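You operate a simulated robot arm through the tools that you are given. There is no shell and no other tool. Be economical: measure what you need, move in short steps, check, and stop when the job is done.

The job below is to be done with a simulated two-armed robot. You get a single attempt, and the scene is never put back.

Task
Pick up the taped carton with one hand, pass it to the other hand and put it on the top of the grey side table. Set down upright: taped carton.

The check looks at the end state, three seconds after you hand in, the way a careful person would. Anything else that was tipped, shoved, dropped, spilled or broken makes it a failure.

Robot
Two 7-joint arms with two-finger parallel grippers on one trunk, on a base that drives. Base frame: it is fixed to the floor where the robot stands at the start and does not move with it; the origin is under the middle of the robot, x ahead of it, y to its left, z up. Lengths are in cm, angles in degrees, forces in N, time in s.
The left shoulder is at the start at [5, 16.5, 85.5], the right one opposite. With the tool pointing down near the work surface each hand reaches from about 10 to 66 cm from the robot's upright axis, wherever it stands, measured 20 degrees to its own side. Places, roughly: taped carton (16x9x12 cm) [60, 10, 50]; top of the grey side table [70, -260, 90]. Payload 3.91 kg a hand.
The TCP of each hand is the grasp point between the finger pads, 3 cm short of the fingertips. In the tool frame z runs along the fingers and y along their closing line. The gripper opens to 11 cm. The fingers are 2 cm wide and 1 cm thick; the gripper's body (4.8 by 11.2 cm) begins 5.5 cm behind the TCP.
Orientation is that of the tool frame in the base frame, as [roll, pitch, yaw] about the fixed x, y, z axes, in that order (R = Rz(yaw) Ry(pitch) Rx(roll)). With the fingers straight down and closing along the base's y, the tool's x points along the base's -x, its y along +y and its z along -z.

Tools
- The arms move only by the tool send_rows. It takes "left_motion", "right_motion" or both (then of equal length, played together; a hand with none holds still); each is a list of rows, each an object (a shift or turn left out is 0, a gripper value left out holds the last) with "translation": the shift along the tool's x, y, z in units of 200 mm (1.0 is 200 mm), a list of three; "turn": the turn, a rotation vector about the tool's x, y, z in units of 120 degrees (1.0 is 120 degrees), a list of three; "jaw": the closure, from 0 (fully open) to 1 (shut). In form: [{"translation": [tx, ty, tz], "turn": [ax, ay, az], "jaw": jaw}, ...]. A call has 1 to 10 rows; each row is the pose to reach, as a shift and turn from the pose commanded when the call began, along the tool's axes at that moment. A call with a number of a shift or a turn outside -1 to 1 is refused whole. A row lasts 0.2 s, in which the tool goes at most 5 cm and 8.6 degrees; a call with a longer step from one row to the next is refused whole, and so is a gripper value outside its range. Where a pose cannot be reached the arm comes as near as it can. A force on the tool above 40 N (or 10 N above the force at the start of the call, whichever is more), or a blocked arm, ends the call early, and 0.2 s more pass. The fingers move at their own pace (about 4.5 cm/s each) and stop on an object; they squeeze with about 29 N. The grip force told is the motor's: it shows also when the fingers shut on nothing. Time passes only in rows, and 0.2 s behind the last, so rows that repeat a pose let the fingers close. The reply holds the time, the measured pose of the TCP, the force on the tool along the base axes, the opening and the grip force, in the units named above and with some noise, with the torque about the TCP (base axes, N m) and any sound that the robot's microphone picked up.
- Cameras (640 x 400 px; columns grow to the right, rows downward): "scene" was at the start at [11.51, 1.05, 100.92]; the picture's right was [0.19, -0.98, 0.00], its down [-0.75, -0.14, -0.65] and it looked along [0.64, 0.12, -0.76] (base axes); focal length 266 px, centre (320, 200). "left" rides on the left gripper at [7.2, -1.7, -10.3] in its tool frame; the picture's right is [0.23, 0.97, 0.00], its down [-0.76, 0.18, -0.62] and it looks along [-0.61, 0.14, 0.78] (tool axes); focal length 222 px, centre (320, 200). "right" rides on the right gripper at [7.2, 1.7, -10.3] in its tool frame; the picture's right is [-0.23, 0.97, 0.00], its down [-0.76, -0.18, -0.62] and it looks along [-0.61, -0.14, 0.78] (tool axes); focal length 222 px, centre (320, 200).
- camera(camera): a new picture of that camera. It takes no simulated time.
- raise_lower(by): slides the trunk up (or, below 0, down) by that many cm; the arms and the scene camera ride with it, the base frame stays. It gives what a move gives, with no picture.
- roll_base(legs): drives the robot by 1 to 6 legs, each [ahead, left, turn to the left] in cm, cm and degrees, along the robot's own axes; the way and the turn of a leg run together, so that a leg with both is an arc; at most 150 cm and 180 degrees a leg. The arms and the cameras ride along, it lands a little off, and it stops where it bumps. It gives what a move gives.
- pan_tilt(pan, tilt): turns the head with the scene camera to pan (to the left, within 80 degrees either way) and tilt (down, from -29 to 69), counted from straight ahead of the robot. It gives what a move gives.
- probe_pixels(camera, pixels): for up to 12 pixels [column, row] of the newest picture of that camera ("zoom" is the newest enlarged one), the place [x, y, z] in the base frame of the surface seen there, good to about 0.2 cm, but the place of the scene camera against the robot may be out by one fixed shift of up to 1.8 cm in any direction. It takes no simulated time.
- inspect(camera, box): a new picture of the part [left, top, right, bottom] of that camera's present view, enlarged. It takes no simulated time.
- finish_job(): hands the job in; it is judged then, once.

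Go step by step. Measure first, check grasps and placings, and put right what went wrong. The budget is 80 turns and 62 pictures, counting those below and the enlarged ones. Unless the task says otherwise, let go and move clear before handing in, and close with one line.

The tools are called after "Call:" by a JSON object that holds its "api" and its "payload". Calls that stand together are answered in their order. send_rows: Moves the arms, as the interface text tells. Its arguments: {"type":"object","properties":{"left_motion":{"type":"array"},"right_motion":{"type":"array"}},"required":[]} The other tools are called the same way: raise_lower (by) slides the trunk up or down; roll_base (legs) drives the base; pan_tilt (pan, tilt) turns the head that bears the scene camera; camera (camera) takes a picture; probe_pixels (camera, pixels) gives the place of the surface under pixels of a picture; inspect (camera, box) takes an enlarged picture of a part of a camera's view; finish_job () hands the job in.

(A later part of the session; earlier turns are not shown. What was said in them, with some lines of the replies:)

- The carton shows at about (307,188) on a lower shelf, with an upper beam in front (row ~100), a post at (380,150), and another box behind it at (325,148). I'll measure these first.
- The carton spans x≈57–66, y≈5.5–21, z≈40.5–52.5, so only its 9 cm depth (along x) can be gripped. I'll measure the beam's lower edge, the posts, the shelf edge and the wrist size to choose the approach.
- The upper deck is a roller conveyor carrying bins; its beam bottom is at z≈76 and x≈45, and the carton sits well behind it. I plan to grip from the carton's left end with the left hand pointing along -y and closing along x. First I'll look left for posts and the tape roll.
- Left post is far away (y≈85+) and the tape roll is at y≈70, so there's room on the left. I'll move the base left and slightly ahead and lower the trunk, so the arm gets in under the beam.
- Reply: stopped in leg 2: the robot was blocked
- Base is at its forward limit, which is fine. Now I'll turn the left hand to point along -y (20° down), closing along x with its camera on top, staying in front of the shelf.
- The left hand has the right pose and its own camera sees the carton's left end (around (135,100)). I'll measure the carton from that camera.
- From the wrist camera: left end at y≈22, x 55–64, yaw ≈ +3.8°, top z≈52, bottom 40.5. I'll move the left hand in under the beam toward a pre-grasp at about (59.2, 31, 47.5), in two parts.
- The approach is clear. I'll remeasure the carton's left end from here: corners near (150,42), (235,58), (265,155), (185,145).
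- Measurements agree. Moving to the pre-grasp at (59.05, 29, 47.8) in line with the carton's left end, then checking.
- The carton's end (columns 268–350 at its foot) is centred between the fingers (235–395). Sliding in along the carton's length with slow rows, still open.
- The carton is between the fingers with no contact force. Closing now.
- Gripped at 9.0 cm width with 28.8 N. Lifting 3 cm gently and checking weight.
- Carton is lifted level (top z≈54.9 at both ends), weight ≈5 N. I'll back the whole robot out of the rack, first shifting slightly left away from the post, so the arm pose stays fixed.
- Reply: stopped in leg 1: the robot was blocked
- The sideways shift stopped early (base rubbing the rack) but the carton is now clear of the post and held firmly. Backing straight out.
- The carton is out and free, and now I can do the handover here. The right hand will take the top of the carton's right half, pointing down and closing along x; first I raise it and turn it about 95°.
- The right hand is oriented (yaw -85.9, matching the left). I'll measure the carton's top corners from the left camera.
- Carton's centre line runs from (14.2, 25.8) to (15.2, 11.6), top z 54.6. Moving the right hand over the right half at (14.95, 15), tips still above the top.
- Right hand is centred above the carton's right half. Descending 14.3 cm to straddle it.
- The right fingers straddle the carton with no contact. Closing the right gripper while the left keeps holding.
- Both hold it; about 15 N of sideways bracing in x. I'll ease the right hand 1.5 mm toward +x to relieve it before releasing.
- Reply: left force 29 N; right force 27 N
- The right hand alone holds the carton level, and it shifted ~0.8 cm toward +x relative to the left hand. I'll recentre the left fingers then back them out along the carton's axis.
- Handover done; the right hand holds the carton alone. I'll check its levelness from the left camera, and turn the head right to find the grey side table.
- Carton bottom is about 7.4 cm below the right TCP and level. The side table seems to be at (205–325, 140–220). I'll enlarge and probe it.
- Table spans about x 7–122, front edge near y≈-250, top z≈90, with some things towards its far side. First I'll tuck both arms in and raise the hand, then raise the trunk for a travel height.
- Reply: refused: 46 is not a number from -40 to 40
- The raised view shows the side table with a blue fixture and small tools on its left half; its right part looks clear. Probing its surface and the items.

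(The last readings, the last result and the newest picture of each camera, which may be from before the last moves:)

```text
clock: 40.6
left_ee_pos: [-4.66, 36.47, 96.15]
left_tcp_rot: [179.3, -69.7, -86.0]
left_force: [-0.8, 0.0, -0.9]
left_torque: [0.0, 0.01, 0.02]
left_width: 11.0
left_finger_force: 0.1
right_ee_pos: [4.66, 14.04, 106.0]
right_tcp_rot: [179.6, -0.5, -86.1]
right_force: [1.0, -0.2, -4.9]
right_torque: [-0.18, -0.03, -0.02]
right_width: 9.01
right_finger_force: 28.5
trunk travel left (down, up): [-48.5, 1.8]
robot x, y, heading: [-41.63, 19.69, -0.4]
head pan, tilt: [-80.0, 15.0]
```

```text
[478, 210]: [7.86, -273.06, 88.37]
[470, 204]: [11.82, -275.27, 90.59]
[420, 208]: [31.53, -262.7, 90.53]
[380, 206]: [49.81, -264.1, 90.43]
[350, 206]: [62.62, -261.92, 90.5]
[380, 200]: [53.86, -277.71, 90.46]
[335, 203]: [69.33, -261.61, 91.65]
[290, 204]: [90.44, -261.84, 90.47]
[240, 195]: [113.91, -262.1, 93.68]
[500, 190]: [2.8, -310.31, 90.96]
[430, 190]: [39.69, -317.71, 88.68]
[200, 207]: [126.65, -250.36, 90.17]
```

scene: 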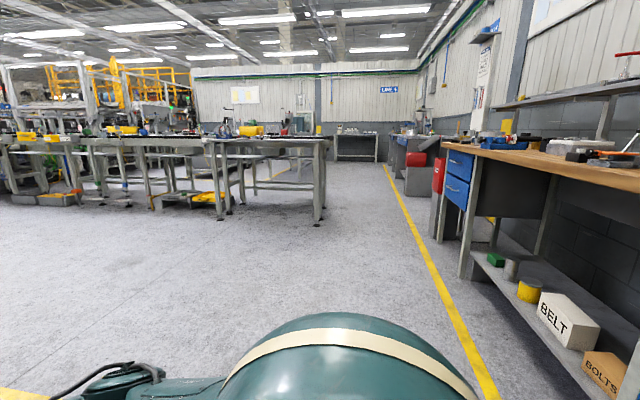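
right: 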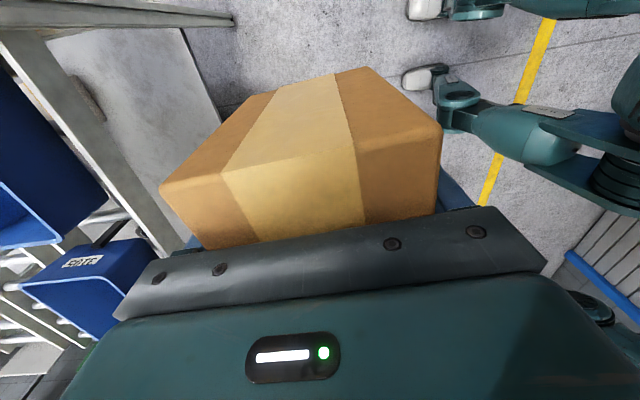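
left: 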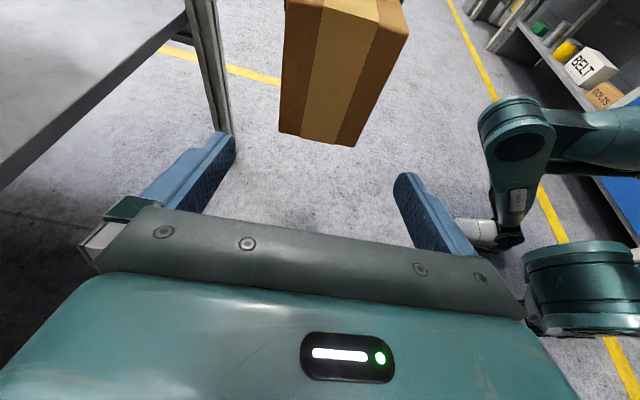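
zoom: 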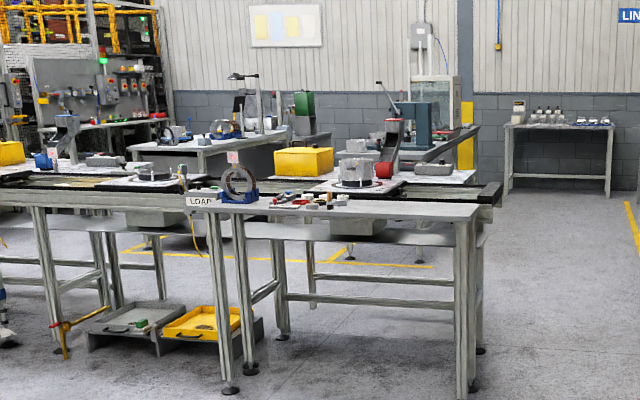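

Table top z≈90.5, x≈10–122, y from ≈-250 back to ≈-285; tools occupy x≳65. I'll aim for about (45, -263). Driving: turn right 90°, go ahead clear of the rack, then diagonal, stopping well short of the table.

Call:
{"api": "roll_base", "payload": {"legs": [[0, 0, -89.6], [110, 0, 0], [70, 92, 0]]}}

Call:
{"api": "pan_tilt", "payload": {"pan": 0, "tilt": 35}}

Call:
{"api": "camera", "payload": {"camera": "scene"}}

```text
clock: 55.5
left_ee_pos: [73.12, -193.75, 96.1]
left_tcp_rot: [179.5, -69.8, -173.9]
left_force: [0.5, 0.0, -0.1]
left_torque: [0.0, -0.02, 0.0]
left_width: 10.99
left_finger_force: 0.0
right_ee_pos: [51.07, -204.0, 105.94]
right_tcp_rot: [179.7, -0.5, -173.8]
right_force: [-0.2, -0.2, -5.6]
right_torque: [-0.02, 0.15, -0.01]
right_width: 9.0
right_finger_force: 28.9
trunk travel left (down, up): [-48.5, 1.8]
robot x, y, heading: [55.11, -157.68, -88.2]
head pan, tilt: [-80.0, 15.0]
```

```text
clock: 57.1
left_ee_pos: [73.04, -193.78, 96.09]
left_tcp_rot: [179.5, -69.8, -173.8]
left_force: [-0.1, 0.4, -0.2]
left_torque: [0.03, -0.02, -0.01]
left_width: 10.99
left_finger_force: 0.1
right_ee_pos: [50.97, -203.85, 105.96]
right_tcp_rot: [179.6, -0.5, -173.8]
right_force: [-0.1, 0.6, -5.1]
right_torque: [-0.02, 0.17, 0.01]
right_width: 9.01
right_finger_force: 29.4
trunk travel left (down, up): [-48.5, 1.8]
robot x, y, heading: [55.06, -157.63, -88.4]
head pan, tilt: [0.0, 35.0]
```

```text
32 pictures are left
```

scene: 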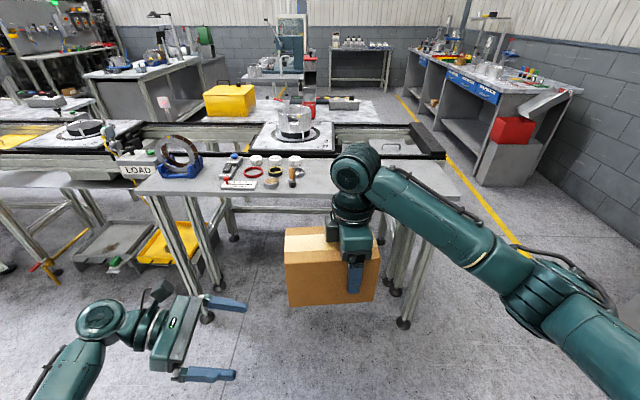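

The table is straight ahead: fixture and tools span columns 160–305; clear top lies around (300–450, 175–200). Measuring the clear area.

Call:
{"api": "probe_pixels", "payload": {"camera": "scene", "pixels": [[305, 207], [310, 170], [315, 190], [303, 183], [410, 180], [440, 195], [455, 202], [415, 165], [320, 165], [270, 207], [420, 150], [292, 180]]}}

```text
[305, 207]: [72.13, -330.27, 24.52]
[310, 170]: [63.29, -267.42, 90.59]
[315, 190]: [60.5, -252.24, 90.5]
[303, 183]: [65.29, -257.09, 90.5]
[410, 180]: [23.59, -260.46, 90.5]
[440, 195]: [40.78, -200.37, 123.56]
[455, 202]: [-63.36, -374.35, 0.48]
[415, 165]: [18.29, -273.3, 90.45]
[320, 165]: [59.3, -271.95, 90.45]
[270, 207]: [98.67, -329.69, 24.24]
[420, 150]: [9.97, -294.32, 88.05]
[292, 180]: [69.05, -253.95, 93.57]
```

Clear area is x 20–62, y -250 to -275, z 90.5. I'll tuck the left hand back a little, then drive 43 ahead and 15 right.

Call:
{"api": "send_rows", "payload": {"left_motion": [{"translation": [0, 0.15, 0]}, {"translation": [0, 0.3, 0]}, {"translation": [0, 0.45, 0]}, {"translation": [0, 0.45, 0]}]}}

Call:
{"api": "roll_base", "payload": {"legs": [[0, -15, 0], [43, 0, 0]]}}

Call:
{"api": "camera", "payload": {"camera": "scene"}}

Call:
{"api": "camera", "payload": {"camera": "right"}}

```text
clock: 58.1
left_ee_pos: [72.34, -184.68, 96.23]
left_tcp_rot: [179.5, -69.7, -173.7]
left_force: [-0.6, -0.2, 0.3]
left_torque: [0.03, 0.0, -0.01]
left_width: 11.0
left_finger_force: 0.0
right_ee_pos: [50.99, -203.84, 106.05]
right_tcp_rot: [179.6, -0.6, -173.8]
right_force: [0.4, 0.5, -5.5]
right_torque: [0.01, 0.17, 0.0]
right_width: 9.0
right_finger_force: 29.0
trunk travel left (down, up): [-48.5, 1.8]
robot x, y, heading: [55.01, -157.74, -88.2]
head pan, tilt: [0.0, 35.0]
```

```text
clock: 61.7
left_ee_pos: [58.56, -229.68, 96.26]
left_tcp_rot: [179.3, -69.8, -174.2]
left_force: [-1.1, 0.3, -0.8]
left_torque: [-0.01, 0.01, -0.02]
left_width: 11.01
left_finger_force: 0.0
right_ee_pos: [37.18, -248.75, 106.05]
right_tcp_rot: [179.5, -0.5, -174.2]
right_force: [0.8, -0.7, -4.5]
right_torque: [0.01, 0.19, 0.02]
right_width: 9.01
right_finger_force: 28.7
trunk travel left (down, up): [-48.5, 1.8]
robot x, y, heading: [41.69, -202.7, -88.7]
head pan, tilt: [0.0, 35.0]
```

```text
31 pictures are left
```

scene: 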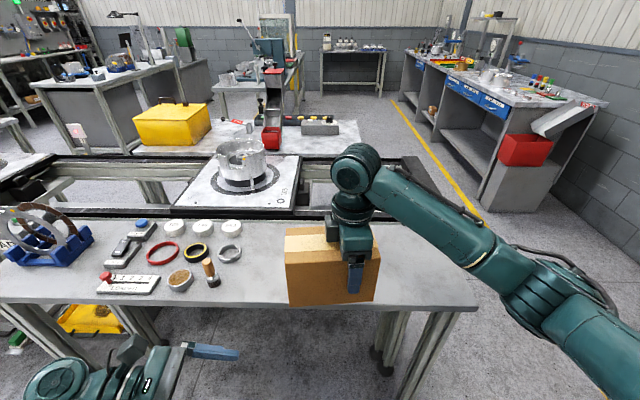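

```text
30 pictures are left
```

right: 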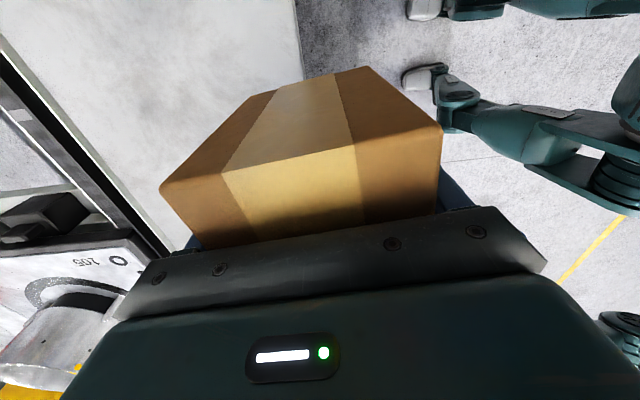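

The carton hovers over the front edge of a clear patch of the table. Measuring the surface height and depth from both cameras.

Call:
{"api": "probe_pixels", "payload": {"camera": "right", "pixels": [[200, 60], [100, 80], [290, 20], [298, 85], [140, 190], [60, 80], [240, 40]]}}

Call:
{"api": "probe_pixels", "payload": {"camera": "scene", "pixels": [[265, 228], [270, 295], [210, 283], [230, 262], [270, 250], [440, 260], [400, 235], [287, 305], [287, 236]]}}

```text
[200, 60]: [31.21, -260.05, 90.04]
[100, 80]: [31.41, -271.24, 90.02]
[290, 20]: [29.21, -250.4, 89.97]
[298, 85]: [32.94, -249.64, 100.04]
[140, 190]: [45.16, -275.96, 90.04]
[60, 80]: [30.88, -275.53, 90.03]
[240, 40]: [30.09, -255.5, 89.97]
```

```text
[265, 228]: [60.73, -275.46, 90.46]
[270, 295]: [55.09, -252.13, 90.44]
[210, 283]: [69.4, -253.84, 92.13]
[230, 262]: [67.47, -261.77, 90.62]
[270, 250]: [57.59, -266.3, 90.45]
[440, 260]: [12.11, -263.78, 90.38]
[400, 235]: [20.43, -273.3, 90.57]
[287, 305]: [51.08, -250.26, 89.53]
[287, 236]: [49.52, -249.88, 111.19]
```

Table is z 90.0, y -250 to -277. Extending the right hand 14.2 cm to y≈-263, then lowering 7.5 cm (about 1 cm above the top).

Call:
{"api": "send_rows", "payload": {"right_motion": [{"translation": [0.014, -0.141, 0]}, {"translation": [0.029, -0.282, 0]}, {"translation": [0.043, -0.424, 0]}, {"translation": [0.058, -0.565, 0]}, {"translation": [0.072, -0.706, 0]}, {"translation": [0.072, -0.706, 0.1]}, {"translation": [0.072, -0.706, 0.2]}, {"translation": [0.072, -0.706, 0.3]}, {"translation": [0.072, -0.706, 0.375]}, {"translation": [0.072, -0.706, 0.375]}]}}

Call:
{"api": "camera", "payload": {"camera": "scene"}}

Call:
{"api": "camera", "payload": {"camera": "right"}}

```text
clock: 63.9
left_ee_pos: [58.66, -229.65, 96.24]
left_tcp_rot: [179.6, -69.8, -174.3]
left_force: [-0.1, -0.4, 0.6]
left_torque: [0.01, 0.02, -0.01]
left_width: 10.97
left_finger_force: 0.0
right_ee_pos: [37.11, -262.73, 98.41]
right_tcp_rot: [179.6, -0.6, -174.3]
right_force: [-0.6, -0.3, -4.3]
right_torque: [0.01, 0.22, 0.01]
right_width: 8.99
right_finger_force: 29.0
trunk travel left (down, up): [-48.5, 1.8]
robot x, y, heading: [41.59, -202.41, -88.9]
head pan, tilt: [0.0, 35.0]
```

```text
29 pictures are left
```

scene: 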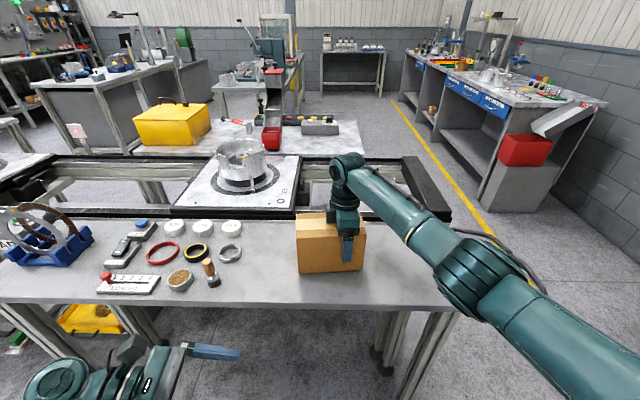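

```text
28 pictures are left
```

right: 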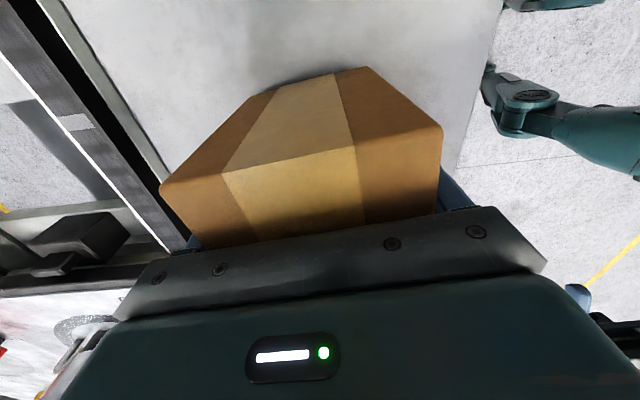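

Carton is well inside the table top, clear of the tools. Lowering in millimetre steps until the weight comes off.

Call:
{"api": "send_rows", "payload": {"right_motion": [{"translation": [0, 0, 0.01]}, {"translation": [0, 0, 0.02]}, {"translation": [0, 0, 0.03]}, {"translation": [0, 0, 0.037]}, {"translation": [0, 0, 0.037]}]}}

```text
clock: 65.1
left_ee_pos: [58.51, -229.59, 96.25]
left_tcp_rot: [179.4, -69.8, -174.2]
left_force: [-0.2, 0.6, -0.8]
left_torque: [0.0, -0.01, 0.02]
left_width: 11.03
left_finger_force: 0.1
right_ee_pos: [37.07, -262.6, 97.69]
right_tcp_rot: [179.6, -0.4, -174.2]
right_force: [0.2, 0.2, -5.3]
right_torque: [-0.04, 0.17, -0.03]
right_width: 8.97
right_finger_force: 29.1
trunk travel left (down, up): [-48.5, 1.8]
robot x, y, heading: [42.14, -202.51, -88.8]
head pan, tilt: [0.0, 35.0]
```

Call:
{"api": "send_rows", "payload": {"right_motion": [{"translation": [0, 0, 0.007]}, {"translation": [0, 0, 0.014]}, {"translation": [0, 0, 0.02]}, {"translation": [0, 0, 0.02]}]}}

```text
clock: 66.1
left_ee_pos: [58.48, -229.59, 96.29]
left_tcp_rot: [179.6, -69.8, -174.4]
left_force: [-0.9, 0.8, 0.2]
left_torque: [0.03, -0.02, 0.02]
left_width: 11.0
left_finger_force: 0.0
right_ee_pos: [37.03, -262.88, 97.33]
right_tcp_rot: [179.7, -0.5, -174.1]
right_force: [-0.5, 0.3, 2.5]
right_torque: [-0.31, 0.3, -0.02]
right_width: 9.0
right_finger_force: 29.2
trunk travel left (down, up): [-48.5, 1.8]
robot x, y, heading: [41.66, -202.64, -88.6]
head pan, tilt: [0.0, 35.0]
```

The force went from -5.3 to +2.5 N, so the carton is resting on the table. Opening the right gripper.

Call:
{"api": "send_rows", "payload": {"right_motion": [{"jaw": 0}, {"jaw": 0}, {"jaw": 0}, {"jaw": 0}, {"jaw": 0}]}}

Call:
{"api": "camera", "payload": {"camera": "right"}}

```text
clock: 67.3
left_ee_pos: [58.62, -229.44, 96.24]
left_tcp_rot: [179.5, -69.8, -174.3]
left_force: [0.2, -0.1, -0.4]
left_torque: [0.01, -0.03, 0.01]
left_width: 11.01
left_finger_force: 0.2
right_ee_pos: [37.04, -262.8, 97.2]
right_tcp_rot: [179.6, -0.5, -174.3]
right_force: [-0.7, -1.1, 0.7]
right_torque: [0.03, 0.02, -0.01]
right_width: 11.01
right_finger_force: 0.0
trunk travel left (down, up): [-48.5, 1.8]
robot x, y, heading: [41.71, -202.34, -88.8]
head pan, tilt: [0.0, 35.0]
```

```text
27 pictures are left
```

right: 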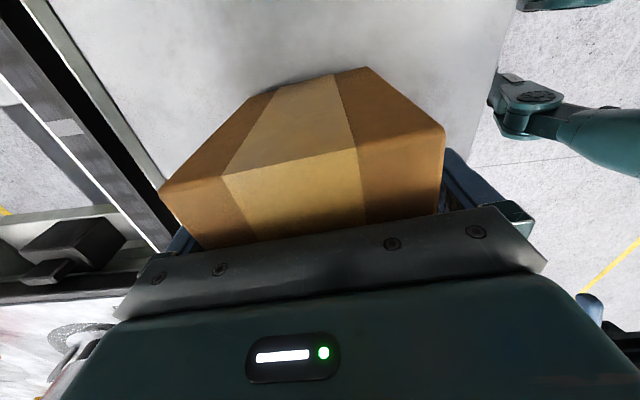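

The fingers are open and free on both sides. Lifting straight up 16 cm, slowly at first.

Call:
{"api": "send_rows", "payload": {"right_motion": [{"translation": [0, 0, -0.05]}, {"translation": [0, 0, -0.12]}, {"translation": [0, 0, -0.22]}, {"translation": [0, 0, -0.35]}, {"translation": [0, 0, -0.5]}, {"translation": [0, 0, -0.65]}, {"translation": [0, 0, -0.8]}, {"translation": [0, 0.2, -0.8]}, {"translation": [0, 0.4, -0.8]}, {"translation": [0, 0.6, -0.8]}]}}

Call:
{"api": "camera", "payload": {"camera": "scene"}}

```text
clock: 69.5
left_ee_pos: [58.56, -229.62, 96.42]
left_tcp_rot: [179.6, -69.8, -174.4]
left_force: [-0.5, 0.2, 0.0]
left_torque: [-0.01, -0.05, 0.03]
left_width: 11.0
left_finger_force: 0.1
right_ee_pos: [36.05, -250.77, 113.47]
right_tcp_rot: [179.6, -0.5, -174.3]
right_force: [-0.1, 0.0, 0.8]
right_torque: [-0.02, -0.01, 0.0]
right_width: 11.0
right_finger_force: 0.0
trunk travel left (down, up): [-48.5, 1.8]
robot x, y, heading: [41.54, -202.24, -88.8]
head pan, tilt: [0.0, 35.0]
```

```text
26 pictures are left
```

scene: 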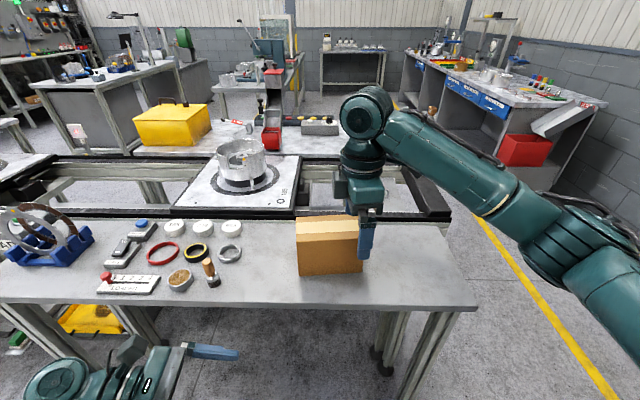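

The carton stands upright on the table and nothing else has moved. I'll back the robot away a little for clearance, then hand in.

Call:
{"api": "roll_base", "payload": {"legs": [[-25, 0, 0]]}}

Call:
{"api": "camera", "payload": {"camera": "scene"}}

```text
clock: 71.3
left_ee_pos: [57.94, -205.1, 96.34]
left_tcp_rot: [179.7, -69.7, -174.6]
left_force: [-0.1, 0.3, 0.1]
left_torque: [0.04, -0.01, -0.02]
left_width: 10.97
left_finger_force: 0.0
right_ee_pos: [35.49, -226.31, 113.34]
right_tcp_rot: [179.7, -0.6, -174.4]
right_force: [0.2, 0.3, 0.0]
right_torque: [0.01, -0.02, -0.02]
right_width: 10.98
right_finger_force: 0.1
trunk travel left (down, up): [-48.5, 1.8]
robot x, y, heading: [40.96, -177.68, -89.0]
head pan, tilt: [0.0, 35.0]
```

```text
25 pictures are left
```

scene: 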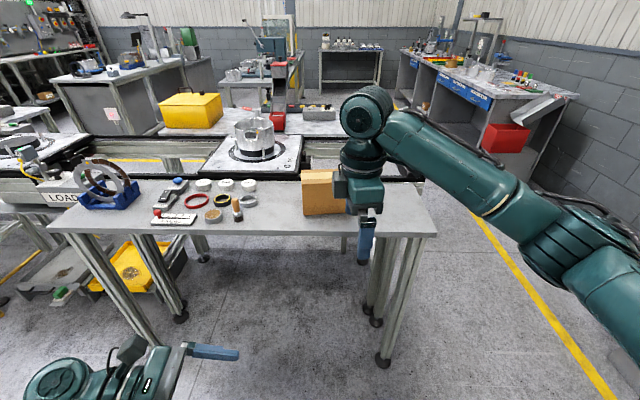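

The carton stands upright on the grey side table with both hands clear, so I'm handing in.

Call:
{"api": "finish_job", "payload": {}}

```text
The job is handed in.
```

The left hand picked up the taped carton and passed it to the right hand, which set it upright on the grey side table; both hands are clear and I saw nothing else moved.
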